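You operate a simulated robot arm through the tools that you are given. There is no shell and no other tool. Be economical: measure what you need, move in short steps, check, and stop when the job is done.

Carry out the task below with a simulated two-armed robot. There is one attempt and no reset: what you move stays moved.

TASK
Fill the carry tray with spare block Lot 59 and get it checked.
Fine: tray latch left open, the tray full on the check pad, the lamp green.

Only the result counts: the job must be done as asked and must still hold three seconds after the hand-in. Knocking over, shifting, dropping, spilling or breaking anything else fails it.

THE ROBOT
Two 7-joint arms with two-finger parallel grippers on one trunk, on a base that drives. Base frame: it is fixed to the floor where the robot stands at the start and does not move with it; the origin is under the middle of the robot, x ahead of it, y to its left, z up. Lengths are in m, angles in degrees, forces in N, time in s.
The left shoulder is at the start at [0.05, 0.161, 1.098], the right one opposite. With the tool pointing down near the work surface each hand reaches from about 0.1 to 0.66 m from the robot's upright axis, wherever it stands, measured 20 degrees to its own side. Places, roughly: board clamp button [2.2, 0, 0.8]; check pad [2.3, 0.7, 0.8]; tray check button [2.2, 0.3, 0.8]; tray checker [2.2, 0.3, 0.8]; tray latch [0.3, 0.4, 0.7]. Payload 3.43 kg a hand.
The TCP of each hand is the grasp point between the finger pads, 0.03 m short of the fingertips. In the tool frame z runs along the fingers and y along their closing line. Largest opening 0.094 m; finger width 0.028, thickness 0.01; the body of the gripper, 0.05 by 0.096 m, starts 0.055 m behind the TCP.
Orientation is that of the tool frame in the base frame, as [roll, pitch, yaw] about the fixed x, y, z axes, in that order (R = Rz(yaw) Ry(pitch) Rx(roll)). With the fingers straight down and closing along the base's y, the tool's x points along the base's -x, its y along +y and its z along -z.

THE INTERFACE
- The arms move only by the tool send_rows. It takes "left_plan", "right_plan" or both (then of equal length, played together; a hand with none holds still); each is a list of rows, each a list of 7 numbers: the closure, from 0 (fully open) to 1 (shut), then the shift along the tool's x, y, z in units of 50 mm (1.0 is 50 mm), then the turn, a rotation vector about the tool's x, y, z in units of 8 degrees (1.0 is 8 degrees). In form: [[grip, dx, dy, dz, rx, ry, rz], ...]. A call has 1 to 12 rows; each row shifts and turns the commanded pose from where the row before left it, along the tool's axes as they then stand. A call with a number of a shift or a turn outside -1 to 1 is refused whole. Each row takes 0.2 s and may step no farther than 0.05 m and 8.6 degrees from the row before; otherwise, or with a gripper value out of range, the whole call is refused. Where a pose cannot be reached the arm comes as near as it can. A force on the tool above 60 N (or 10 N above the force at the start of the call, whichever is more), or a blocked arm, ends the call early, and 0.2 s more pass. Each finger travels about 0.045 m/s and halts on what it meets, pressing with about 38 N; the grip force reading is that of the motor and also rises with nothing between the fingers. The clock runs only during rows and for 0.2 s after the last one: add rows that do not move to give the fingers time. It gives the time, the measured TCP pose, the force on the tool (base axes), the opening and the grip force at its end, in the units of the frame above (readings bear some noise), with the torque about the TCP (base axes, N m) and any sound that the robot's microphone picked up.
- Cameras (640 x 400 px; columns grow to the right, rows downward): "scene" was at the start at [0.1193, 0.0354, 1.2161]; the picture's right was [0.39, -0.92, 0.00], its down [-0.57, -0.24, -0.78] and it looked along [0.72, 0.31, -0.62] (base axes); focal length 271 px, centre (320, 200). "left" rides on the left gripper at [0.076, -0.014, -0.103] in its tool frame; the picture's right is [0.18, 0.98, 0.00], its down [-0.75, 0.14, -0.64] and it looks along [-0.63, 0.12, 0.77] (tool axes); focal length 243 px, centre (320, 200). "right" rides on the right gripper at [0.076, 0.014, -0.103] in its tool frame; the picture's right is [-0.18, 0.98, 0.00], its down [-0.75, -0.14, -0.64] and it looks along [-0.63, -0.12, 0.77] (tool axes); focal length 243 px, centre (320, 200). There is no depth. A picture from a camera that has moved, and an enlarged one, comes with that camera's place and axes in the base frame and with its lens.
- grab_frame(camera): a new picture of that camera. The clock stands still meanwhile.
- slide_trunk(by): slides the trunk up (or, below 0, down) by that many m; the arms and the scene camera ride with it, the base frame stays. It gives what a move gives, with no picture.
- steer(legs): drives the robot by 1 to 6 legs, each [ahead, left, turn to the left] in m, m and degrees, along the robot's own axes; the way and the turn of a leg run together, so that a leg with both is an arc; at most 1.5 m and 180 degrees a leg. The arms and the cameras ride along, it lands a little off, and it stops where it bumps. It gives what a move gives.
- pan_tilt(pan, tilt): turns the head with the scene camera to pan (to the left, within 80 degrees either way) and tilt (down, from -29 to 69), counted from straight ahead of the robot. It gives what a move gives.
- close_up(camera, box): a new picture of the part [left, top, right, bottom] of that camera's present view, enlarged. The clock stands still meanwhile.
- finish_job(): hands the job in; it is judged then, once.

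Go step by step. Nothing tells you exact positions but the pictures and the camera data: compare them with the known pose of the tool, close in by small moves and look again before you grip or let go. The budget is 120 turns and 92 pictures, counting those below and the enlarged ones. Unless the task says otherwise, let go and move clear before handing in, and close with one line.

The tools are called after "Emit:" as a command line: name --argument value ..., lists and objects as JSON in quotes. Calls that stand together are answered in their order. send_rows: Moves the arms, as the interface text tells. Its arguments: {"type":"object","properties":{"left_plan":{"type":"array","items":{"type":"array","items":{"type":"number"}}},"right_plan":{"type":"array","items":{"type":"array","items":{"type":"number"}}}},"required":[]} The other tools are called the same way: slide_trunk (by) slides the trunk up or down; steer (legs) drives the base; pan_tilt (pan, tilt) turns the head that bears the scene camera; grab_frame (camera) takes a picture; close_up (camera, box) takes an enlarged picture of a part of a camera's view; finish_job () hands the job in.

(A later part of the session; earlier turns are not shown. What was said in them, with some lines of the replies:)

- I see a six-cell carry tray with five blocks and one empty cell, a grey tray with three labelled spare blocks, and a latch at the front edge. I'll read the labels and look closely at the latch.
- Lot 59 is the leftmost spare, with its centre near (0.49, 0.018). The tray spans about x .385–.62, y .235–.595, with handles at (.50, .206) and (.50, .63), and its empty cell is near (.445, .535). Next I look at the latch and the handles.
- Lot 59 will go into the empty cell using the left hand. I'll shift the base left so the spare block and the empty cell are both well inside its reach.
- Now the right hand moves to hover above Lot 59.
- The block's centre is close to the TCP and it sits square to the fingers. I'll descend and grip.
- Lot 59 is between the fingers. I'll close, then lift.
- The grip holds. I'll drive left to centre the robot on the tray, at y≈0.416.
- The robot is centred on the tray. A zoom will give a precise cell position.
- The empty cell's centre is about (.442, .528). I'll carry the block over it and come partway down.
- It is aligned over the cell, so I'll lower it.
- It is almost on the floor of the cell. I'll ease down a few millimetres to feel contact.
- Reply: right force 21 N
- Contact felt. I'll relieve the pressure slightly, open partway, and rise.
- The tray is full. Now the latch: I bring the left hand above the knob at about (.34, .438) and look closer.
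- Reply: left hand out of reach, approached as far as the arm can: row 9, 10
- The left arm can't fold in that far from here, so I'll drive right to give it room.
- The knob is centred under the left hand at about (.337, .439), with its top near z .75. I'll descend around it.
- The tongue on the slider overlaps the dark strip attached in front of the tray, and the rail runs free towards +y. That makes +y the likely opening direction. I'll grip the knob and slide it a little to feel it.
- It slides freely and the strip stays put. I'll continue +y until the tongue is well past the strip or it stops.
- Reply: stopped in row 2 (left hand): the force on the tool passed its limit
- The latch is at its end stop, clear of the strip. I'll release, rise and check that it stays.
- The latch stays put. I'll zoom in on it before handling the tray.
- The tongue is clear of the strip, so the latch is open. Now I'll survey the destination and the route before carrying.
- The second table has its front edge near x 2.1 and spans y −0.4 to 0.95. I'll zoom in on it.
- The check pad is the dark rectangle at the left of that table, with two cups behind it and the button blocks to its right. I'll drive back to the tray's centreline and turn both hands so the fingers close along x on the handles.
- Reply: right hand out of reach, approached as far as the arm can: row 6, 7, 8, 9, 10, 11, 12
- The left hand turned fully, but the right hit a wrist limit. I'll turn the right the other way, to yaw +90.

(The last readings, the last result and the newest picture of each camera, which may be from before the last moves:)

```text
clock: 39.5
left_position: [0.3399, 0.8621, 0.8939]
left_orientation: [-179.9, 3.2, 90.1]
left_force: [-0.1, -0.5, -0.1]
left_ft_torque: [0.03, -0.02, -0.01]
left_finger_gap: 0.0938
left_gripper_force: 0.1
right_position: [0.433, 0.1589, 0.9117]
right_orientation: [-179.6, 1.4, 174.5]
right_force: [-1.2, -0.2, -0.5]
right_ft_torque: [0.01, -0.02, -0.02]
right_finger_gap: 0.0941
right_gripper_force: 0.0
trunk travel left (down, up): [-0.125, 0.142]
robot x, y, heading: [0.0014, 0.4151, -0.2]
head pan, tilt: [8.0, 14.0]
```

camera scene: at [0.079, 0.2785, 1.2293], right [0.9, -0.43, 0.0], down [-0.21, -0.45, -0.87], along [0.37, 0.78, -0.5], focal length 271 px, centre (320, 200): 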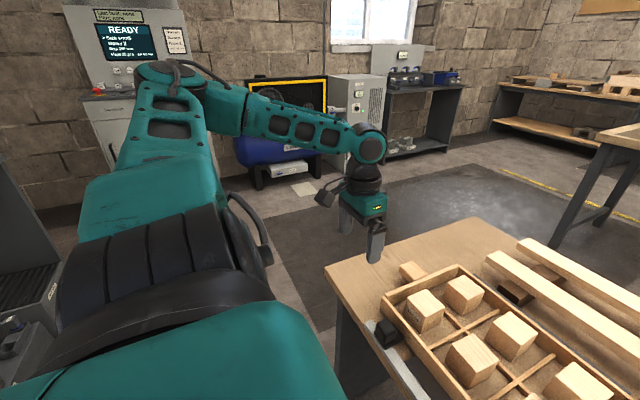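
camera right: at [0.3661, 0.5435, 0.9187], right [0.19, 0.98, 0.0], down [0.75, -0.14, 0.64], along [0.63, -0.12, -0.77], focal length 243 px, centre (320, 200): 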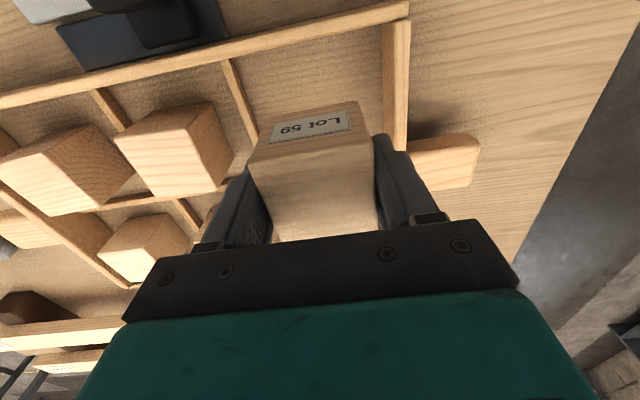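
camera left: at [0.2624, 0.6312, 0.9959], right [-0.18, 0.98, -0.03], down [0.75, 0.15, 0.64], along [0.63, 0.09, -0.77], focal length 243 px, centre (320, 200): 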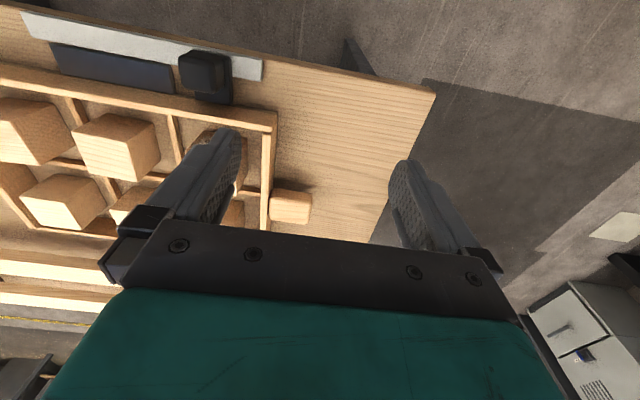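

Emit:
send_rows --right_plan '[[0, 0, 0, 0, 0, 0, 0.96], [0, 0, 0, 0, 0, 0, 0.96], [0, 0, 0, 0, 0, 0, 0.96], [0, 0, 0, 0, 0, 0, 0.96], [0, 0, 0, 0, 0, 0, 0.96], [0, 0, 0, 0, 0, 0, 0.96], [0, 0, 0, 0, 0, 0, 0.96], [0, 0, 0, 0, 0, 0, 0.96], [0, 0, 0, 0, 0, 0, 0.96], [0, 0, 0, 0, 0, 0, 0.96], [0, 0, 0, 0, 0, 0, 0.96]]' --left_plan '[[0, 0, 0, 0, 0, 0.4, 0], [0, 0, 0, 0, 0, 0, 0], [0, 0, 0, 0, 0, 0, 0], [0, 0, 0, 0, 0, 0, 0], [0, 0, 0, 0, 0, 0, 0], [0, 0, 0, 0, 0, 0, 0], [0, 0, 0, 0, 0, 0, 0], [0, 0, 0, 0, 0, 0, 0], [0, 0, 0, 0, 0, 0, 0], [0, 0, 0, 0, 0, 0, 0], [0, 0, 0, 0, 0, 0, 0]]'

```text
clock: 41.9
left_position: [0.3396, 0.8612, 0.8923]
left_orientation: [-179.9, 0.0, 90.2]
left_force: [-0.7, -0.2, -0.6]
left_ft_torque: [0.03, -0.01, 0.02]
left_finger_gap: 0.0939
left_gripper_force: 0.1
right_position: [0.4333, 0.1607, 0.9113]
right_orientation: [178.6, 0.5, 90.1]
right_force: [0.8, 0.4, -0.3]
right_ft_torque: [0.0, -0.02, -0.02]
right_finger_gap: 0.0938
right_gripper_force: 0.0
trunk travel left (down, up): [-0.125, 0.142]
robot x, y, heading: [0.0003, 0.4156, -0.4]
head pan, tilt: [8.0, 14.0]
```

Both hands are at yaw 90. I'll move them to hover over the handles.

Emit:
send_rows --left_plan '[[0, -0.666, 0.461, 0.18, 0, 0, 0], [0, -0.666, 0.461, 0.18, 0, 0, 0], [0, -0.666, 0.461, 0.18, 0, 0, 0], [0, -0.666, 0.461, 0.18, 0, 0, 0], [0, -0.666, 0.461, 0.18, 0, 0, 0], [0, -0.666, 0.461, 0.18, 0, 0, 0], [0, -0.666, 0.461, 0.18, 0, 0, 0], [0, 0, 0, 0, 0, 0, 0]]' --right_plan '[[0, 0.113, 0.193, 0.23, 0.17, 0.06, 0], [0, 0.113, 0.193, 0.23, 0, 0, 0], [0, 0.113, 0.193, 0.23, 0, 0, 0], [0, 0.113, 0.193, 0.23, 0, 0, 0], [0, 0.113, 0.193, 0.23, 0, 0, 0], [0, 0.113, 0.193, 0.23, 0, 0, 0], [0, 0.113, 0.193, 0.23, 0, 0, 0], [0, 0, 0, 0, 0, 0, 0]]'

Emit:
pan_tilt --pan 0 --tilt 48

Emit:
grab_frame --camera "scene"

Emit:
grab_frame --camera "left"

Emit:
grab_frame --camera "right"

```text
clock: 43.7
left_position: [0.5005, 0.6281, 0.8291]
left_orientation: [-179.9, 0.0, 90.2]
left_force: [0.4, 0.2, 0.5]
left_ft_torque: [-0.01, 0.0, -0.05]
left_finger_gap: 0.0939
left_gripper_force: 0.1
right_position: [0.5018, 0.1996, 0.8301]
right_orientation: [180.0, 0.0, 90.1]
right_force: [0.1, 0.5, 0.1]
right_ft_torque: [0.02, 0.0, 0.02]
right_finger_gap: 0.0942
right_gripper_force: 0.0
trunk travel left (down, up): [-0.125, 0.142]
robot x, y, heading: [0.0035, 0.4183, -0.2]
head pan, tilt: [8.0, 14.0]
```

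```text
clock: 44.7
left_position: [0.5003, 0.6272, 0.8304]
left_orientation: [-179.9, 0.1, 90.2]
left_force: [0.6, -0.9, -0.4]
left_ft_torque: [0.01, 0.03, 0.0]
left_finger_gap: 0.094
left_gripper_force: 0.1
right_position: [0.5019, 0.1992, 0.8307]
right_orientation: [-179.9, 0.0, 90.2]
right_force: [0.2, -0.3, 0.3]
right_ft_torque: [-0.04, 0.01, -0.01]
right_finger_gap: 0.094
right_gripper_force: 0.1
trunk travel left (down, up): [-0.125, 0.142]
robot x, y, heading: [0.0008, 0.4171, -0.2]
head pan, tilt: [0.0, 48.0]
```

```text
60 pictures are left
camera scene: at [0.1201, 0.4165, 1.2025], right [0.0, -1.0, 0.0], down [-0.74, 0.0, -0.67], along [0.67, 0.0, -0.74], focal length 271 px, centre (320, 200)
```

scene: 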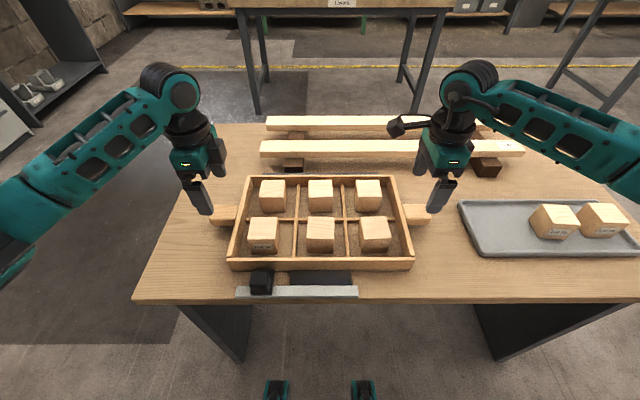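

```text
59 pictures are left
camera left: at [0.4869, 0.7044, 0.9324], right [0.98, 0.19, 0.0], down [0.14, -0.75, 0.64], along [0.12, -0.63, -0.77], focal length 243 px, centre (320, 200)
```

left: 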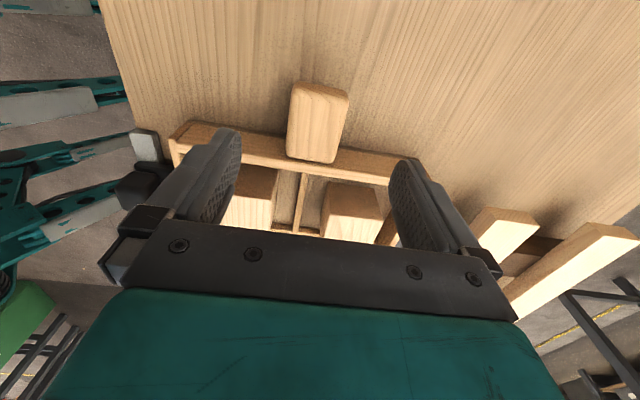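

```text
58 pictures are left
camera right: at [0.5149, 0.2769, 0.9332], right [0.98, -0.18, 0.0], down [-0.14, -0.75, 0.64], along [-0.12, -0.63, -0.77], focal length 243 px, centre (320, 200)
```

right: 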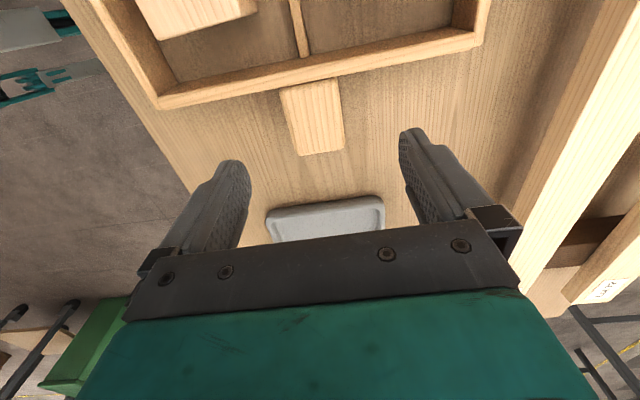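

Both handles lie between the fingers; small corrections and then I descend.

Emit:
send_rows --left_plan '[[0, -0.12, 0, 0.6, 0, 0, 0], [0, 0, 0, 0.6, 0, 0, 0], [0, 0, 0, 0.6, 0, 0, 0], [0, 0, 0, 0, 0, 0, 0]]' --right_plan '[[0, 0, -0.07, 0.6, 0, 0, 0], [0, 0, 0, 0.6, 0, 0, 0], [0, 0, 0, 0.6, 0, 0, 0], [0, 0, 0, 0, 0, 0, 0]]'

Emit:
grab_frame --camera "left"

Emit:
grab_frame --camera "right"

Emit:
close_up --camera "scene" --box '[160, 140, 480, 310]'

```text
clock: 45.7
left_position: [0.5006, 0.6228, 0.7379]
left_orientation: [-179.8, 0.0, 90.0]
left_force: [0.6, -0.1, -0.4]
left_ft_torque: [-0.02, 0.01, -0.01]
left_finger_gap: 0.0941
left_gripper_force: 0.1
right_position: [0.4971, 0.1992, 0.7404]
right_orientation: [179.9, 0.1, 90.1]
right_force: [-0.7, 0.0, -0.6]
right_ft_torque: [0.03, -0.03, 0.0]
right_finger_gap: 0.0941
right_gripper_force: 0.1
trunk travel left (down, up): [-0.125, 0.142]
robot x, y, heading: [0.0048, 0.4151, -0.1]
head pan, tilt: [0.0, 48.0]
```

```text
57 pictures are left
camera left: at [0.4877, 0.699, 0.8417], right [0.98, 0.19, 0.0], down [0.14, -0.75, 0.64], along [0.12, -0.63, -0.77], focal length 243 px, centre (320, 200)
```

left: 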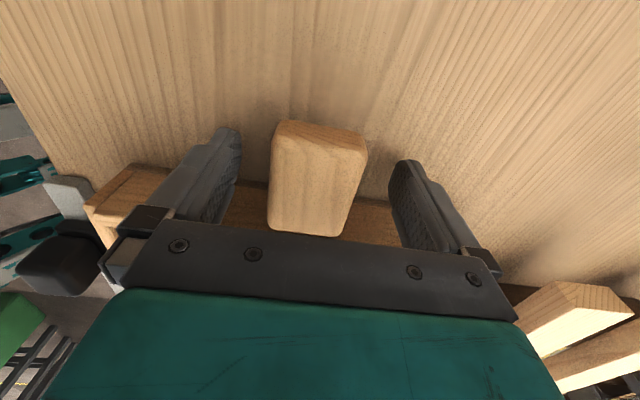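

```text
56 pictures are left
camera right: at [0.5112, 0.2761, 0.8424], right [0.98, -0.18, 0.0], down [-0.14, -0.75, 0.64], along [-0.12, -0.63, -0.77], focal length 243 px, centre (320, 200)
```

right: 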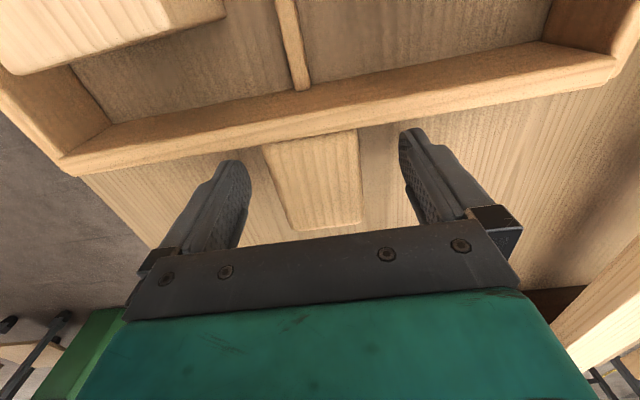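

```text
2.00 times, centred on (320, 225) of scene
camera zoom: at [0.1201, 0.4165, 1.2025], right [0.0, -1.0, 0.0], down [-0.74, 0.0, -0.67], along [0.67, 0.0, -0.74], focal length 542 px, centre (320, 150)
```

zoom: 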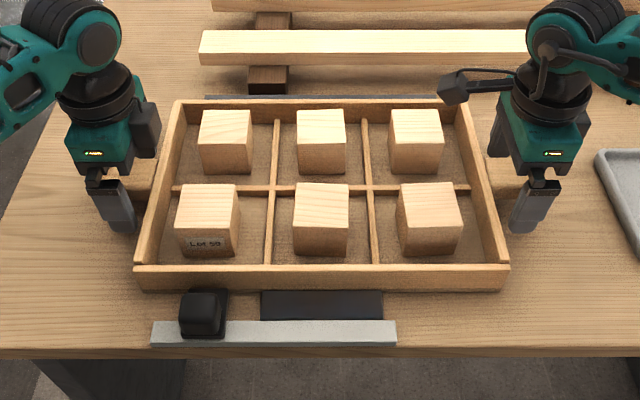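

The geometry looks right. I'll lower a few millimetres more and close both grippers on the handles.

Emit:
send_rows --left_plan '[[0, 0, 0, 0.06, 0, 0, 0], [0.4, 0, 0, 0, 0, 0, 0], [0.9, 0, 0, 0, 0, 0, 0], [0.9, 0, 0, 0, 0, 0, 0], [0.9, 0, 0, 0, 0, 0, 0], [0.9, 0, 0, 0, 0, 0, 0], [0.9, 0, 0, 0, 0, 0, 0]]' --right_plan '[[0, 0, 0, 0.1, 0, 0, 0], [0.4, 0, 0, 0, 0, 0, 0], [0.9, 0, 0, 0, 0, 0, 0], [0.9, 0, 0, 0, 0, 0, 0], [0.9, 0, 0, 0, 0, 0, 0], [0.9, 0, 0, 0, 0, 0, 0], [0.9, 0, 0, 0, 0, 0, 0]]'

Emit:
close_up --camera "scene" --box '[160, 140, 480, 310]'

```text
clock: 47.3
left_position: [0.501, 0.6228, 0.7353]
left_orientation: [-179.9, 0.1, 90.0]
left_force: [-3.4, -0.2, 1.6]
left_ft_torque: [0.09, -0.1, -0.42]
left_finger_gap: 0.0493
left_gripper_force: 37.5
right_position: [0.4974, 0.2008, 0.7355]
right_orientation: [180.0, 0.0, 90.3]
right_force: [0.0, 1.2, -0.3]
right_ft_torque: [-0.14, 0.17, -0.56]
right_finger_gap: 0.0493
right_gripper_force: 38.2
trunk travel left (down, up): [-0.125, 0.142]
robot x, y, heading: [0.0035, 0.419, -0.3]
head pan, tilt: [0.0, 48.0]
```

```text
2.00 times, centred on (320, 225) of scene
camera zoom: at [0.1199, 0.4166, 1.2025], right [0.0, -1.0, 0.0], down [-0.74, 0.0, -0.67], along [0.67, 0.0, -0.74], focal length 542 px, centre (320, 150)
```

zoom: 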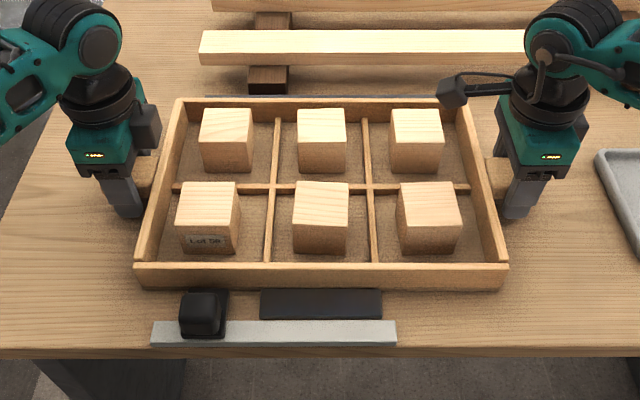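

Both handles are gripped with a 49 mm gap. Now a small synchronized lift to test it.

Emit:
send_rows --left_plan '[[0.9, 0, 0, -0.2, 0, 0, 0], [0.9, 0, 0, -0.3, 0, 0, 0], [0.9, 0, 0, -0.3, 0, 0, 0], [0.9, 0, 0, 0, 0, 0, 0]]' --right_plan '[[0.9, 0, 0, -0.2, 0, 0, 0], [0.9, 0, 0, -0.3, 0, 0, 0], [0.9, 0, 0, -0.3, 0, 0, 0], [0.9, 0, 0, 0, 0, 0, 0]]'

Emit:
close_up --camera "scene" --box '[160, 140, 480, 310]'

```text
clock: 48.3
left_position: [0.5014, 0.6219, 0.7771]
left_orientation: [-179.8, -0.1, 90.1]
left_force: [-3.4, -2.1, -1.9]
left_ft_torque: [-0.26, 0.09, -0.72]
left_finger_gap: 0.0493
left_gripper_force: 38.2
right_position: [0.4984, 0.2008, 0.7762]
right_orientation: [-179.9, 0.1, 90.2]
right_force: [3.5, 1.7, -7.0]
right_ft_torque: [-0.52, -0.12, -0.77]
right_finger_gap: 0.0492
right_gripper_force: 37.4
trunk travel left (down, up): [-0.125, 0.142]
robot x, y, heading: [-0.0051, 0.416, -0.1]
head pan, tilt: [0.0, 48.0]
```

```text
2.00 times, centred on (320, 225) of scene
camera zoom: at [0.1207, 0.4165, 1.2023], right [0.0, -1.0, 0.0], down [-0.74, 0.0, -0.67], along [0.67, 0.0, -0.74], focal length 542 px, centre (320, 150)
```

zoom: 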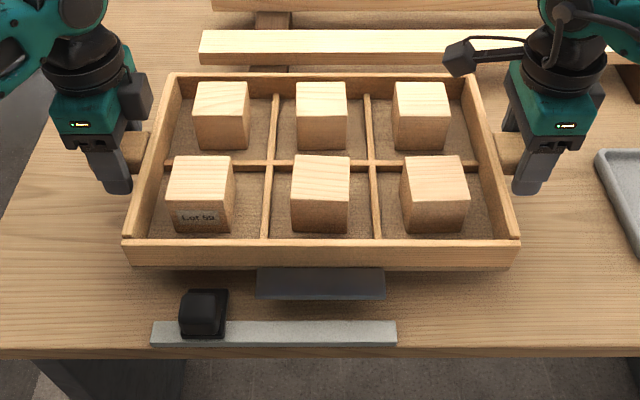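

The tray lifts level and carries its front lip along. I'll raise it further.

Emit:
send_rows --left_plan '[[0.9, 0, 0, -0.5, 0, 0, 0], [0.9, 0, 0, -0.5, 0, 0, 0], [0.9, 0, 0, -0.5, 0, 0, 0], [0.9, 0, 0, -0.5, 0, 0, 0], [0.9, 0, 0, -0.5, 0, 0, 0], [0.9, 0, 0, -0.5, 0, 0, 0], [0.9, 0, 0, 0, 0, 0, 0]]' --right_plan '[[0.9, 0, 0, -0.5, 0, 0, 0], [0.9, 0, 0, -0.5, 0, 0, 0], [0.9, 0, 0, -0.5, 0, 0, 0], [0.9, 0, 0, -0.5, 0, 0, 0], [0.9, 0, 0, -0.5, 0, 0, 0], [0.9, 0, 0, -0.5, 0, 0, 0], [0.9, 0, 0, 0, 0, 0, 0]]'

Emit:
grab_frame --camera "scene"

```text
clock: 49.9
left_position: [0.5021, 0.6229, 0.9267]
left_orientation: [-179.9, -0.3, 90.2]
left_force: [-0.8, 2.5, -5.4]
left_ft_torque: [-0.22, -0.06, -0.42]
left_finger_gap: 0.0491
left_gripper_force: 37.7
right_position: [0.4996, 0.2008, 0.9258]
right_orientation: [-179.9, 0.0, 90.3]
right_force: [1.3, -2.6, -3.1]
right_ft_torque: [0.73, 0.04, -0.04]
right_finger_gap: 0.0489
right_gripper_force: 38.6
trunk travel left (down, up): [-0.125, 0.142]
robot x, y, heading: [0.0029, 0.4139, -0.2]
head pan, tilt: [0.0, 48.0]
```

```text
52 pictures are left
camera scene: at [0.1207, 0.4165, 1.2023], right [0.0, -1.0, 0.0], down [-0.74, 0.0, -0.67], along [0.67, 0.0, -0.74], focal length 271 px, centre (320, 200)
```

scene: 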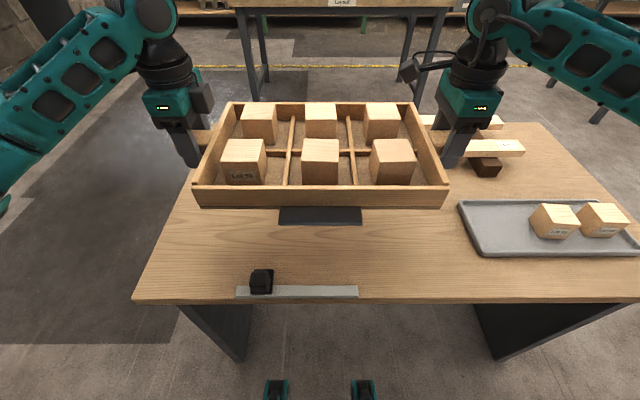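

The tray is clear of the table. I'll drive left past the table end, then ahead between the tables.

Emit:
steer --legs '[[0, 0.37, 0], [0, 0.37, 0]]'

Emit:
grab_frame --camera "scene"

```text
clock: 54.2
left_position: [0.5023, 1.3617, 0.9257]
left_orientation: [-179.8, -0.1, 90.3]
left_force: [-2.9, 11.6, -4.2]
left_ft_torque: [-0.09, 0.06, -0.49]
left_finger_gap: 0.049
left_gripper_force: 38.0
right_position: [0.5019, 0.9392, 0.9246]
right_orientation: [-179.9, 0.2, 90.4]
right_force: [2.4, -11.4, -4.4]
right_ft_torque: [0.06, -0.09, -0.61]
right_finger_gap: 0.0491
right_gripper_force: 38.1
trunk travel left (down, up): [-0.125, 0.142]
robot x, y, heading: [0.0041, 1.1553, -0.3]
head pan, tilt: [0.0, 48.0]
```

```text
51 pictures are left
camera scene: at [0.1224, 1.1549, 1.2024], right [0.0, -1.0, 0.0], down [-0.74, 0.0, -0.67], along [0.67, 0.0, -0.74], focal length 271 px, centre (320, 200)
```

scene: 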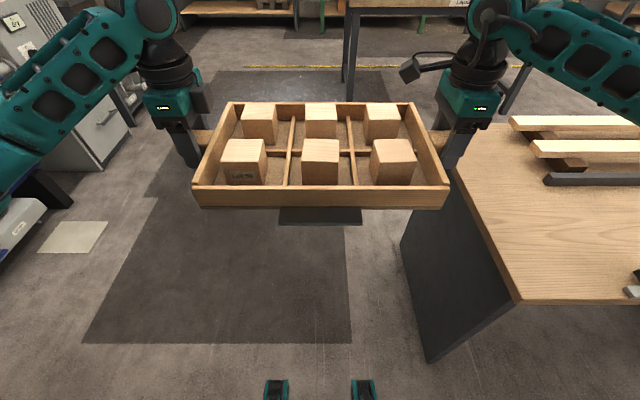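

The way ahead is clear. I'll drive ahead between the tables.

Emit:
steer --legs '[[0.7, 0, 0], [0.75, 0, 0]]'

Emit:
grab_frame --camera "scene"

```text
clock: 61.7
left_position: [1.9533, 1.3714, 0.9274]
left_orientation: [-179.9, -0.1, 90.6]
left_force: [-1.6, 0.0, -4.9]
left_ft_torque: [0.02, -0.03, -0.41]
left_finger_gap: 0.0492
left_gripper_force: 37.9
right_position: [1.9553, 0.9494, 0.9256]
right_orientation: [-179.9, 0.1, 90.8]
right_force: [2.0, 0.3, -4.6]
right_ft_torque: [0.02, 0.02, -0.47]
right_finger_gap: 0.0492
right_gripper_force: 38.2
trunk travel left (down, up): [-0.125, 0.142]
robot x, y, heading: [1.4541, 1.1593, 0.6]
head pan, tilt: [0.0, 48.0]
```

```text
50 pictures are left
camera scene: at [1.5745, 1.1609, 1.2023], right [0.01, -1.0, 0.0], down [-0.74, -0.01, -0.67], along [0.67, 0.0, -0.74], focal length 271 px, centre (320, 200)
```

scene: 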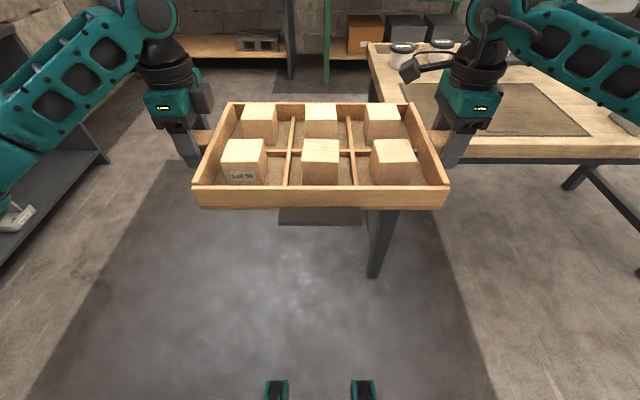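

I'll drive right to line up with the pad at y≈0.70.

Emit:
steer --legs '[[0, -0.46, -0.6]]'

Emit:
pan_tilt --pan 0 --tilt 36

Emit:
grab_frame --camera "scene"

```text
clock: 64.5
left_position: [1.9564, 0.9065, 0.927]
left_orientation: [-179.9, -0.1, 89.9]
left_force: [-2.6, -0.8, -3.7]
left_ft_torque: [0.06, -0.03, -0.51]
left_finger_gap: 0.049
left_gripper_force: 38.3
right_position: [1.9529, 0.4826, 0.9257]
right_orientation: [-179.9, 0.2, 90.0]
right_force: [3.4, 1.2, -4.1]
right_ft_torque: [-0.08, 0.03, -0.57]
right_finger_gap: 0.0492
right_gripper_force: 38.1
trunk travel left (down, up): [-0.125, 0.142]
robot x, y, heading: [1.4582, 0.6995, -0.4]
head pan, tilt: [0.0, 48.0]
```

```text
clock: 65.2
left_position: [1.9552, 0.9071, 0.9253]
left_orientation: [-179.7, -0.1, 89.9]
left_force: [-1.2, -0.1, -4.7]
left_ft_torque: [-0.08, -0.08, -0.17]
left_finger_gap: 0.0491
left_gripper_force: 37.7
right_position: [1.9519, 0.4828, 0.9259]
right_orientation: [-180.0, 0.1, 89.9]
right_force: [1.0, -1.0, -3.8]
right_ft_torque: [0.18, 0.06, -0.27]
right_finger_gap: 0.0493
right_gripper_force: 38.0
trunk travel left (down, up): [-0.125, 0.142]
robot x, y, heading: [1.4537, 0.6968, -0.5]
head pan, tilt: [0.0, 36.0]
```

```text
49 pictures are left
camera scene: at [1.5831, 0.7009, 1.2198], right [-0.01, -1.0, 0.0], down [-0.59, 0.0, -0.81], along [0.81, -0.01, -0.59], focal length 271 px, centre (320, 200)
```

scene: 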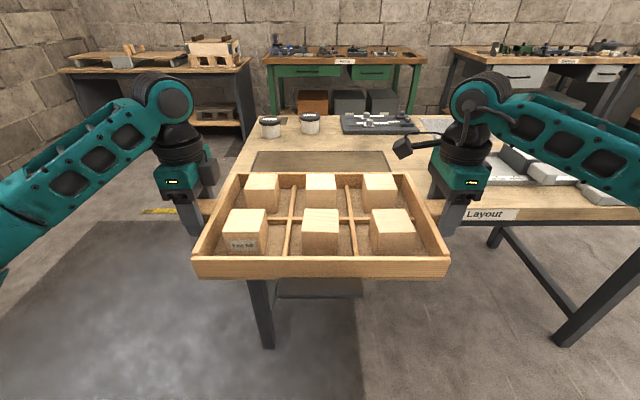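

The pad is straight ahead, its centre near (2.305, .70) at z≈.80. I'll drive ahead 0.35 to bring the tray over it.

Emit:
steer --legs '[[0.34, 0, 0.4]]'

Emit:
pan_tilt --pan 0 --tilt 48

Emit:
grab_frame --camera "scene"

Emit:
grab_frame --camera "left"

Emit:
grab_frame --camera "right"

```text
clock: 67.5
left_position: [2.296, 0.907, 0.9266]
left_orientation: [-179.8, -0.1, 90.2]
left_force: [-3.1, -0.8, -5.3]
left_ft_torque: [0.0, 0.01, -0.49]
left_finger_gap: 0.0496
left_gripper_force: 37.6
right_position: [2.294, 0.4837, 0.9264]
right_orientation: [-179.9, 0.1, 90.2]
right_force: [1.6, 0.6, -4.3]
right_ft_torque: [-0.13, 0.01, -0.51]
right_finger_gap: 0.0491
right_gripper_force: 38.0
trunk travel left (down, up): [-0.125, 0.142]
robot x, y, heading: [1.7925, 0.7007, -0.1]
head pan, tilt: [0.0, 36.0]
```

```text
clock: 68.2
left_position: [2.2957, 0.9065, 0.9258]
left_orientation: [-179.8, -0.1, 90.1]
left_force: [-1.5, -0.5, -5.0]
left_ft_torque: [-0.08, -0.1, -0.15]
left_finger_gap: 0.0494
left_gripper_force: 37.5
right_position: [2.2935, 0.4818, 0.9264]
right_orientation: [-179.9, 0.1, 90.2]
right_force: [0.6, 0.2, -4.8]
right_ft_torque: [0.15, 0.08, -0.28]
right_finger_gap: 0.0491
right_gripper_force: 38.2
trunk travel left (down, up): [-0.125, 0.142]
robot x, y, heading: [1.7947, 0.6944, -0.0]
head pan, tilt: [0.0, 48.0]
```

```text
48 pictures are left
camera scene: at [1.9142, 0.6999, 1.2024], right [0.0, -1.0, 0.0], down [-0.74, 0.0, -0.67], along [0.67, 0.0, -0.74], focal length 271 px, centre (320, 200)
```

scene: 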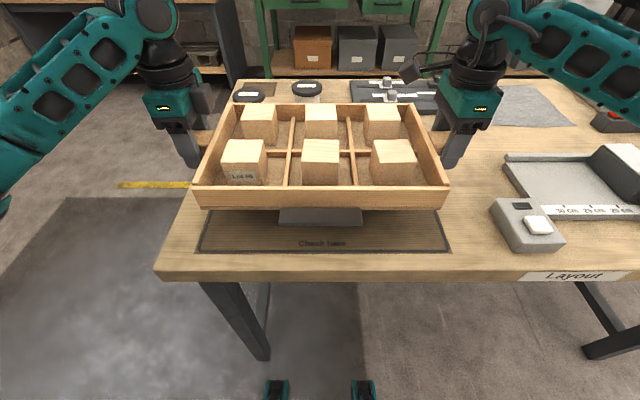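

```text
47 pictures are left
camera left: at [2.2811, 0.983, 1.0289], right [0.98, 0.19, 0.0], down [0.15, -0.75, 0.64], along [0.12, -0.63, -0.77], focal length 243 px, centre (320, 200)
```

left: 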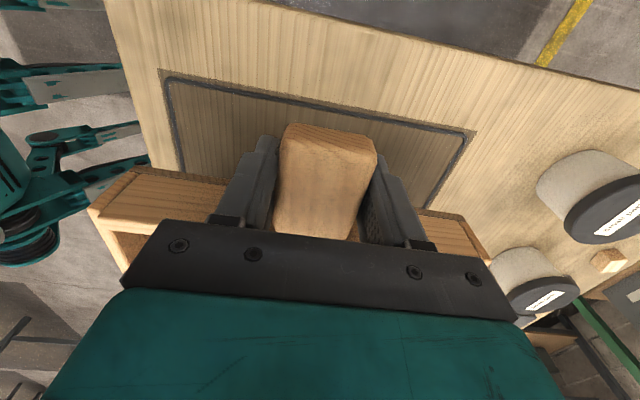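

```text
46 pictures are left
camera right: at [2.3066, 0.5608, 1.027], right [0.98, -0.18, 0.0], down [-0.14, -0.75, 0.64], along [-0.12, -0.63, -0.77], focal length 243 px, centre (320, 200)
```

right: 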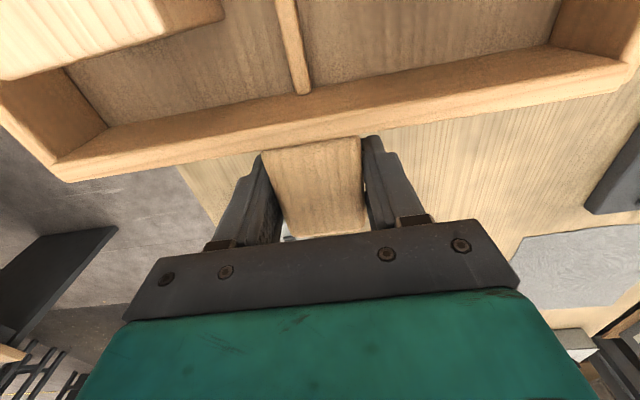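

The pad spans x 2.158–2.451 and y .479–.907 at z≈.80. I'll shift the tray by +15 mm in x and −6 mm in y, and lower it to just above the pad.

Emit:
send_rows --left_plan '[[0.9, -0.06, 0.15, 0, 0, 0, 0], [0.9, -0.06, 0.15, 0, 0, 0, 0], [0.9, 0, 0, 0.4, 0, 0, 0], [0.9, 0, 0, 0.4, 0, 0, 0], [0.9, 0, 0, 0.4, 0, 0, 0], [0.9, 0, 0, 0.3, 0, 0, 0], [0.9, 0, 0, 0, 0, 0, 0]]' --right_plan '[[0.9, -0.06, 0.15, 0, 0, 0, 0], [0.9, -0.06, 0.15, 0, 0, 0, 0], [0.9, 0, 0, 0.4, 0, 0, 0], [0.9, 0, 0, 0.4, 0, 0, 0], [0.9, 0, 0, 0.4, 0, 0, 0], [0.9, 0, 0, 0.3, 0, 0, 0], [0.9, 0, 0, 0, 0, 0, 0]]'

Emit:
close_up --camera "scene" --box '[160, 70, 600, 300]'

```text
clock: 69.8
left_position: [2.3096, 0.9001, 0.8495]
left_orientation: [-179.9, 0.0, 90.1]
left_force: [-2.8, -1.8, -3.3]
left_ft_torque: [0.06, -0.1, -0.53]
left_finger_gap: 0.0488
left_gripper_force: 38.0
right_position: [2.3076, 0.4763, 0.8504]
right_orientation: [-179.9, 0.1, 90.2]
right_force: [2.4, 3.1, -4.6]
right_ft_torque: [-0.45, 0.05, -0.75]
right_finger_gap: 0.0493
right_gripper_force: 38.4
trunk travel left (down, up): [-0.125, 0.142]
robot x, y, heading: [1.7966, 0.6971, 0.1]
head pan, tilt: [0.0, 48.0]
```

```text
1.45 times, centred on (380, 185) of scene
camera zoom: at [1.9142, 0.6999, 1.2024], right [0.0, -1.0, 0.0], down [-0.74, 0.0, -0.67], along [0.67, 0.0, -0.74], focal length 394 px, centre (233, 222)
```

zoom: 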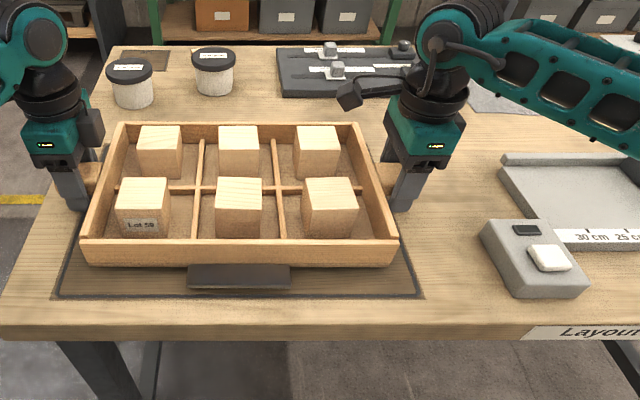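

The tray is well placed over the pad. I'll lower it in small steps to contact.

Emit:
send_rows --left_plan '[[0.9, 0, 0, 0.1, 0, 0, 0], [0.9, 0, 0, 0.08, 0, 0, 0], [0.9, 0, 0, 0.04, 0, 0, 0], [0.9, 0, 0, 0, 0, 0, 0]]' --right_plan '[[0.9, 0, 0, 0.1, 0, 0, 0], [0.9, 0, 0, 0.08, 0, 0, 0], [0.9, 0, 0, 0.04, 0, 0, 0], [0.9, 0, 0, 0, 0, 0, 0]]'

```text
clock: 70.8
left_position: [2.3114, 0.8999, 0.8397]
left_orientation: [-179.8, 0.0, 90.2]
left_force: [-2.0, -2.8, -3.4]
left_ft_torque: [-0.21, -0.02, -0.52]
left_finger_gap: 0.0494
left_gripper_force: 37.3
right_position: [2.3078, 0.4775, 0.8398]
right_orientation: [-179.9, 0.1, 90.3]
right_force: [2.0, 3.1, -5.2]
right_ft_torque: [-0.11, 0.0, -0.48]
right_finger_gap: 0.0492
right_gripper_force: 37.9
trunk travel left (down, up): [-0.125, 0.142]
robot x, y, heading: [1.7947, 0.698, -0.1]
head pan, tilt: [0.0, 48.0]
```

Emit:
send_rows --left_plan '[[0.9, 0, 0, 0.04, 0, 0, 0], [0.9, 0, 0, 0.04, 0, 0, 0], [0.9, 0, 0, 0, 0, 0, 0]]' --right_plan '[[0.9, 0, 0, 0.04, 0, 0, 0], [0.9, 0, 0, 0.04, 0, 0, 0], [0.9, 0, 0, 0, 0, 0, 0]]'

```text
clock: 71.6
left_position: [2.3096, 0.9015, 0.8374]
left_orientation: [-180.0, -0.1, 90.3]
left_force: [-0.6, -3.8, -1.4]
left_ft_torque: [-0.16, -0.22, -0.43]
left_finger_gap: 0.0493
left_gripper_force: 37.9
right_position: [2.3085, 0.478, 0.8364]
right_orientation: [179.9, 0.1, 90.3]
right_force: [2.4, 2.9, -1.4]
right_ft_torque: [-0.25, -0.13, -0.36]
right_finger_gap: 0.0494
right_gripper_force: 38.0
trunk travel left (down, up): [-0.125, 0.142]
robot x, y, heading: [1.7937, 0.7017, -0.3]
head pan, tilt: [0.0, 48.0]
```

Contact is just starting. One more millimetre, then open both hands and rise.

Emit:
send_rows --left_plan '[[0.9, 0, 0, 0.03, 0, 0, 0], [0.9, 0, 0, 0, 0, 0, 0], [0.6, 0, 0, 0, 0, 0, 0], [0.3, 0, 0, 0, 0, 0, 0], [0.1, 0, 0, 0, 0, 0, 0], [0, 0, 0, 0, 0, 0, 0], [0, 0, 0, 0, 0, 0, 0], [0, 0, 0, 0, 0, 0, 0]]' --right_plan '[[0.9, 0, 0, 0.03, 0, 0, 0], [0.9, 0, 0, 0, 0, 0, 0], [0.6, 0, 0, 0, 0, 0, 0], [0.3, 0, 0, 0, 0, 0, 0], [0.1, 0, 0, 0, 0, 0, 0], [0, 0, 0, 0, 0, 0, 0], [0, 0, 0, 0, 0, 0, 0], [0, 0, 0, 0, 0, 0, 0]]'

Emit:
send_rows --left_plan '[[0, 0, 0, -0.5, 0, 0, 0], [0, 0, 0, -0.9, 0, 0, 0], [0, 0, 0, -0.9, 0, 0, 0], [0, 0, 0, -0.5, 0, 0, 0]]' --right_plan '[[0, 0, 0, -0.5, 0, 0, 0], [0, 0, 0, -0.9, 0, 0, 0], [0, 0, 0, -0.9, 0, 0, 0], [0, 0, 0, -0.5, 0, 0, 0]]'

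Emit:
grab_frame --camera "scene"

```text
clock: 73.4
left_position: [2.3089, 0.9002, 0.835]
left_orientation: [-179.8, -0.1, 90.2]
left_force: [0.3, 0.3, 0.1]
left_ft_torque: [0.02, -0.03, 0.01]
left_finger_gap: 0.0943
left_gripper_force: 0.0
right_position: [2.3071, 0.4783, 0.8352]
right_orientation: [-180.0, 0.2, 90.2]
right_force: [0.2, 0.0, -0.6]
right_ft_torque: [0.0, 0.01, -0.01]
right_finger_gap: 0.0942
right_gripper_force: 0.0
trunk travel left (down, up): [-0.125, 0.142]
robot x, y, heading: [1.7919, 0.699, -0.2]
head pan, tilt: [0.0, 48.0]
```

```text
clock: 74.4
left_position: [2.3085, 0.9002, 0.9757]
left_orientation: [-179.8, -0.1, 90.1]
left_force: [-0.6, 0.1, 0.6]
left_ft_torque: [-0.03, -0.01, -0.05]
left_finger_gap: 0.0941
left_gripper_force: 0.1
right_position: [2.3073, 0.4798, 0.9761]
right_orientation: [-180.0, 0.0, 90.1]
right_force: [0.8, 0.1, -0.7]
right_ft_torque: [0.02, 0.05, 0.0]
right_finger_gap: 0.094
right_gripper_force: 0.1
trunk travel left (down, up): [-0.125, 0.142]
robot x, y, heading: [1.7959, 0.703, -0.2]
head pan, tilt: [0.0, 48.0]
```

```text
44 pictures are left
camera scene: at [1.9133, 0.6999, 1.2024], right [0.0, -1.0, 0.0], down [-0.74, 0.0, -0.67], along [0.67, 0.0, -0.74], focal length 271 px, centre (320, 200)
```

scene: 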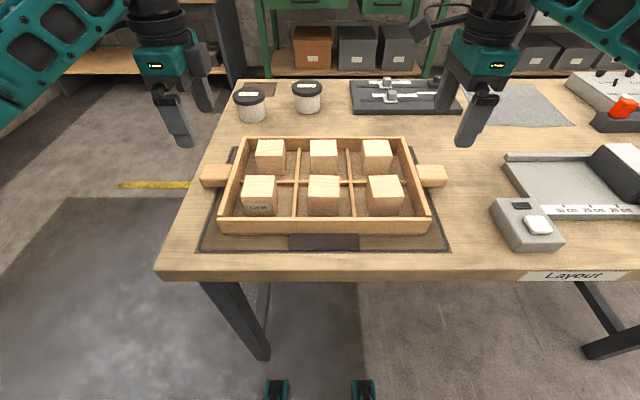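

The tray sits fully on the pad. Next is the grey check box with a white button to the right; I'll zoom in on it.

Emit:
close_up --camera "scene" --box '[480, 180, 590, 262]'

Emit:
pan_tilt --pan -40 --tilt 40

Emit:
grab_frame --camera "scene"

```text
4.88 times, centred on (535, 221) of scene
camera zoom: at [1.9133, 0.6999, 1.2024], right [0.0, -1.0, 0.0], down [-0.74, 0.0, -0.67], along [0.67, 0.0, -0.74], focal length 1321 px, centre (-729, 98)
```

zoom: 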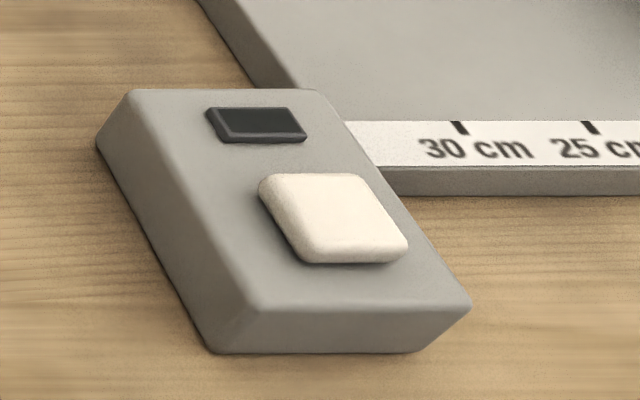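

```text
clock: 75.5
left_position: [2.3078, 0.8999, 0.9745]
left_orientation: [-179.9, -0.1, 90.2]
left_force: [-0.3, 0.0, -1.1]
left_ft_torque: [0.01, -0.01, 0.0]
left_finger_gap: 0.0942
left_gripper_force: 0.1
right_position: [2.3085, 0.4796, 0.9736]
right_orientation: [-179.9, 0.2, 90.1]
right_force: [0.3, -0.3, 0.5]
right_ft_torque: [-0.02, 0.0, 0.0]
right_finger_gap: 0.0943
right_gripper_force: 0.0
trunk travel left (down, up): [-0.125, 0.142]
robot x, y, heading: [1.7948, 0.7003, -0.0]
head pan, tilt: [-40.0, 40.0]
```

```text
42 pictures are left
camera scene: at [1.8997, 0.6454, 1.2139], right [-0.64, -0.77, 0.0], down [-0.49, 0.41, -0.77], along [0.59, -0.49, -0.64], focal length 271 px, centre (320, 200)
```

scene: 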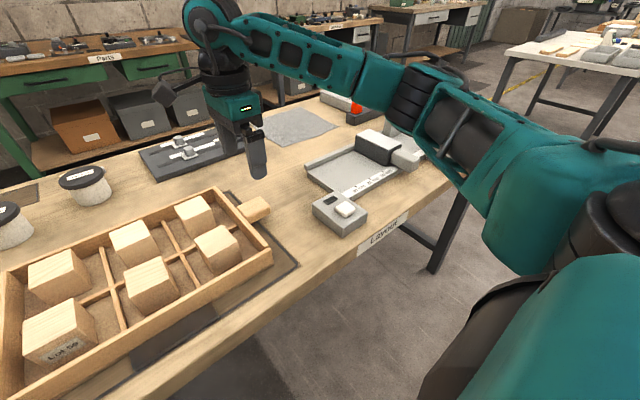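

The button's top is at about (2.179, .346, .85), and two views agree. I'll close the right fingers and hover above it.

Emit:
send_rows --right_plan '[[1, -0.668, -0.648, 0, 0, 0, 0], [1, -0.668, -0.648, 0, 0, 0, 0], [1, -0.668, -0.648, 0, 0, 0, 0], [1, -0.668, -0.648, 0, 0, 0, 0], [1, 0, 0, 0.7, 0, 0, 0], [1, 0, 0, 0.4, 0, 0, 0], [1, 0, 0, 0, 0, 0, 0]]'

Emit:
close_up --camera "scene" --box '[240, 130, 440, 255]'

Emit:
grab_frame --camera "right"

```text
clock: 77.1
left_position: [2.3092, 0.901, 0.9738]
left_orientation: [-179.7, -0.2, 90.1]
left_force: [0.6, -0.4, 0.3]
left_ft_torque: [-0.01, 0.03, -0.03]
left_finger_gap: 0.0942
left_gripper_force: 0.0
right_position: [2.1785, 0.3439, 0.9204]
right_orientation: [-179.9, 0.1, 90.1]
right_force: [-0.2, -0.4, 0.5]
right_ft_torque: [0.02, -0.03, 0.0]
right_finger_gap: 0.0
right_gripper_force: 32.7
trunk travel left (down, up): [-0.125, 0.142]
robot x, y, heading: [1.7917, 0.6966, -0.2]
head pan, tilt: [-40.0, 40.0]
```

```text
3.20 times, centred on (340, 192) of scene
camera zoom: at [1.8996, 0.6453, 1.2139], right [-0.64, -0.76, 0.0], down [-0.49, 0.41, -0.77], along [0.59, -0.49, -0.64], focal length 867 px, centre (256, 224)
```

zoom: 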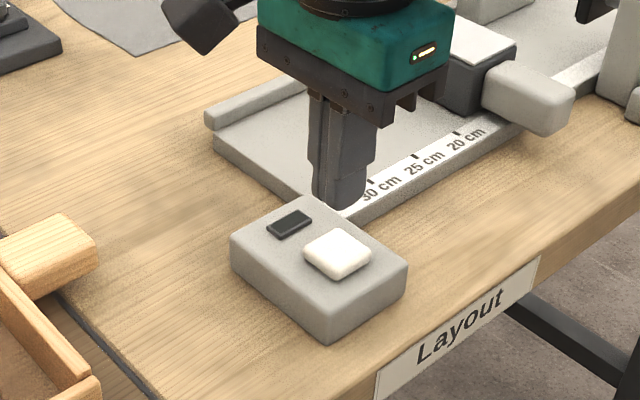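

```text
40 pictures are left
camera right: at [2.1923, 0.4208, 1.0221], right [0.98, -0.18, 0.0], down [-0.14, -0.75, 0.64], along [-0.12, -0.63, -0.77], focal length 243 px, centre (320, 200)
```

right: 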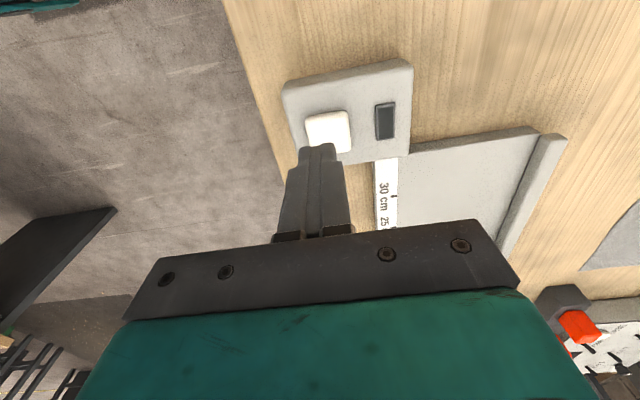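

Aligned. I'll press down in small steps.

Emit:
send_rows --right_plan '[[1, 0, 0.04, 0.3, 0, 0, 0], [1, 0, 0, 0.3, 0, 0, 0], [1, 0, 0, 0.1, 0, 0, 0], [1, 0, 0, 0.08, 0, 0, 0], [1, 0, 0, 0, 0, 0, 0]]'

```text
clock: 78.3
left_position: [2.308, 0.9014, 0.9736]
left_orientation: [-179.8, -0.1, 90.2]
left_force: [0.0, -0.7, 0.4]
left_ft_torque: [0.0, 0.0, 0.03]
left_finger_gap: 0.0939
left_gripper_force: 0.1
right_position: [2.181, 0.343, 0.8794]
right_orientation: [180.0, 0.2, 90.2]
right_force: [0.6, -0.2, -0.4]
right_ft_torque: [-0.02, -0.01, -0.01]
right_finger_gap: 0.0
right_gripper_force: 32.5
trunk travel left (down, up): [-0.125, 0.142]
robot x, y, heading: [1.7933, 0.7005, -0.1]
head pan, tilt: [-40.0, 40.0]
```

Emit:
send_rows --right_plan '[[1, 0, 0, 0.06, 0, 0, 0], [1, 0, 0, 0.06, 0, 0, 0], [1, 0, 0, 0.06, 0, 0, 0], [1, 0, 0, 0, 0, 0, 0]]'

Emit:
close_up --camera "scene" --box '[240, 130, 440, 255]'

```text
clock: 79.3
left_position: [2.3087, 0.9004, 0.9743]
left_orientation: [-179.8, 0.0, 90.2]
left_force: [0.6, -0.2, -0.1]
left_ft_torque: [-0.01, -0.02, -0.01]
left_finger_gap: 0.0939
left_gripper_force: 0.0
right_position: [2.1814, 0.3433, 0.8718]
right_orientation: [180.0, 0.0, 90.1]
right_force: [-0.2, -0.4, 1.3]
right_ft_torque: [0.05, 0.02, 0.01]
right_finger_gap: 0.0003
right_gripper_force: 33.3
trunk travel left (down, up): [-0.125, 0.142]
robot x, y, heading: [1.7932, 0.6966, -0.2]
head pan, tilt: [-40.0, 40.0]
```

```text
3.20 times, centred on (340, 192) of scene
camera zoom: at [1.8996, 0.6454, 1.214], right [-0.64, -0.76, 0.0], down [-0.49, 0.41, -0.77], along [0.59, -0.49, -0.64], focal length 867 px, centre (256, 224)
```

zoom: 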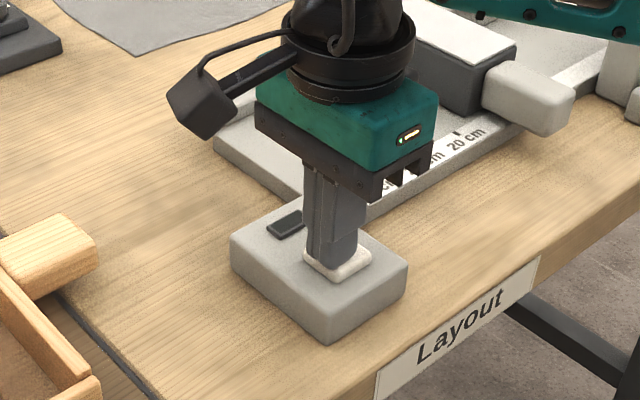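

The tip is on the button with light contact. I'll press a little farther.

Emit:
send_rows --right_plan '[[1, 0, 0, 0.06, 0, 0, 0], [1, 0, 0, 0.06, 0, 0, 0], [1, 0, 0, 0, 0, 0, 0]]'

Emit:
close_up --camera "scene" --box '[240, 130, 440, 255]'

```text
clock: 80.1
left_position: [2.3089, 0.9011, 0.9752]
left_orientation: [-179.9, -0.1, 90.2]
left_force: [0.2, -0.4, 0.1]
left_ft_torque: [-0.01, -0.04, -0.02]
left_finger_gap: 0.0938
left_gripper_force: 0.0
right_position: [2.1811, 0.3431, 0.8674]
right_orientation: [179.7, 0.1, 90.2]
right_force: [1.4, -2.4, 9.6]
right_ft_torque: [-0.01, -0.06, 0.0]
right_finger_gap: 0.0
right_gripper_force: 32.7
trunk travel left (down, up): [-0.125, 0.142]
robot x, y, heading: [1.7936, 0.6985, -0.1]
head pan, tilt: [-40.0, 40.0]
heard: click
```

```text
3.20 times, centred on (340, 192) of scene
camera zoom: at [1.8993, 0.6456, 1.2141], right [-0.64, -0.76, 0.0], down [-0.49, 0.41, -0.77], along [0.59, -0.49, -0.64], focal length 867 px, centre (256, 224)
```

zoom: 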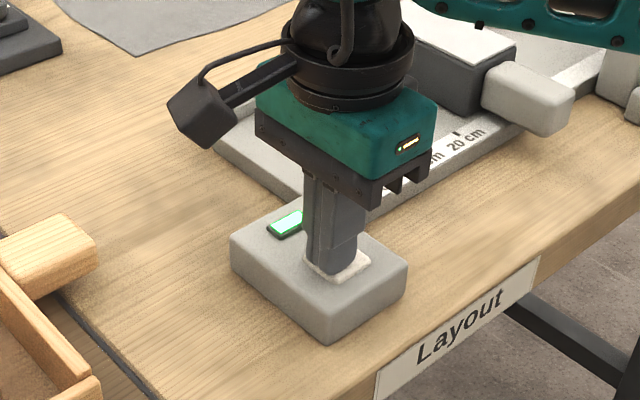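

A click, and the lamp is green. I'll lift off and check that it stays lit and the tray is undisturbed.

Emit:
send_rows --right_plan '[[1, 0, 0, -0.4, 0, 0, 0], [1, 0, 0, -0.8, 0, 0, 0], [1, 0, 0, -0.9, 0, 0, 0], [1, 0, 0, 0, 0, 0, 0], [1, 0, 0, 0, 0, 0, 0]]'

Emit:
grab_frame --camera "scene"

Emit:
close_up --camera "scene" --box '[240, 130, 440, 255]'

```text
clock: 81.3
left_position: [2.3093, 0.9014, 0.9753]
left_orientation: [-179.9, -0.2, 90.3]
left_force: [0.1, -0.7, 0.2]
left_ft_torque: [-0.01, 0.04, -0.02]
left_finger_gap: 0.0941
left_gripper_force: 0.0
right_position: [2.1797, 0.3445, 0.9721]
right_orientation: [-180.0, 0.0, 90.2]
right_force: [-0.1, 0.5, 0.6]
right_ft_torque: [0.02, -0.01, 0.02]
right_finger_gap: 0.0
right_gripper_force: 33.3
trunk travel left (down, up): [-0.125, 0.142]
robot x, y, heading: [1.7942, 0.6995, -0.1]
head pan, tilt: [-40.0, 40.0]
```

```text
37 pictures are left
camera scene: at [1.8997, 0.6453, 1.2139], right [-0.64, -0.76, 0.0], down [-0.49, 0.41, -0.77], along [0.59, -0.49, -0.64], focal length 271 px, centre (320, 200)
```

scene: 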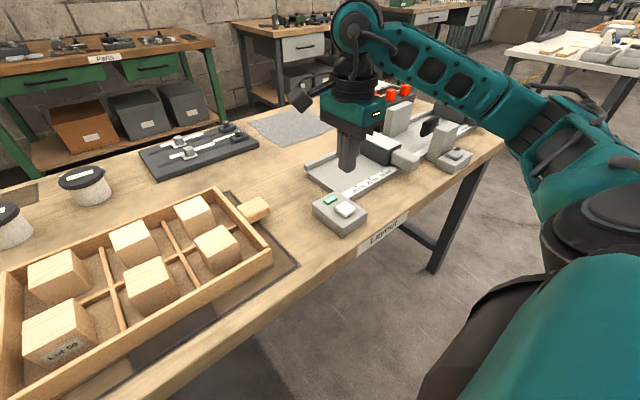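

```text
3.20 times, centred on (340, 192) of scene
camera zoom: at [1.8997, 0.6453, 1.2139], right [-0.64, -0.76, 0.0], down [-0.49, 0.41, -0.77], along [0.59, -0.49, -0.64], focal length 867 px, centre (256, 224)
```

zoom: 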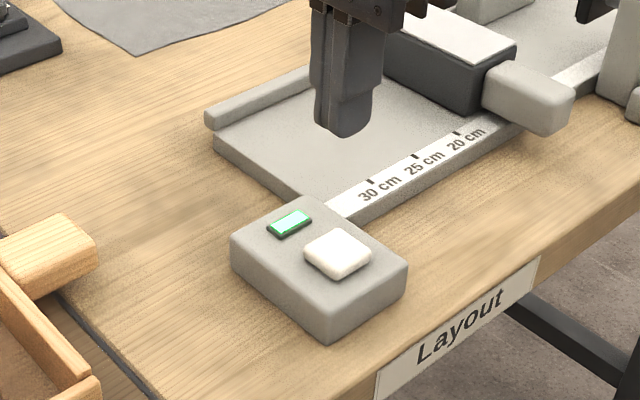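

The lamp stays green, the full tray sits on the pad, and the latch was left open. Both hands are clear, so I'm handing in.

Emit:
finish_job

```text
The job is handed in.
```

The job is handed in: Lot 59 fills the carry tray's empty cell, the tray sits on the check pad, the lamp is green, and the latch is left open.
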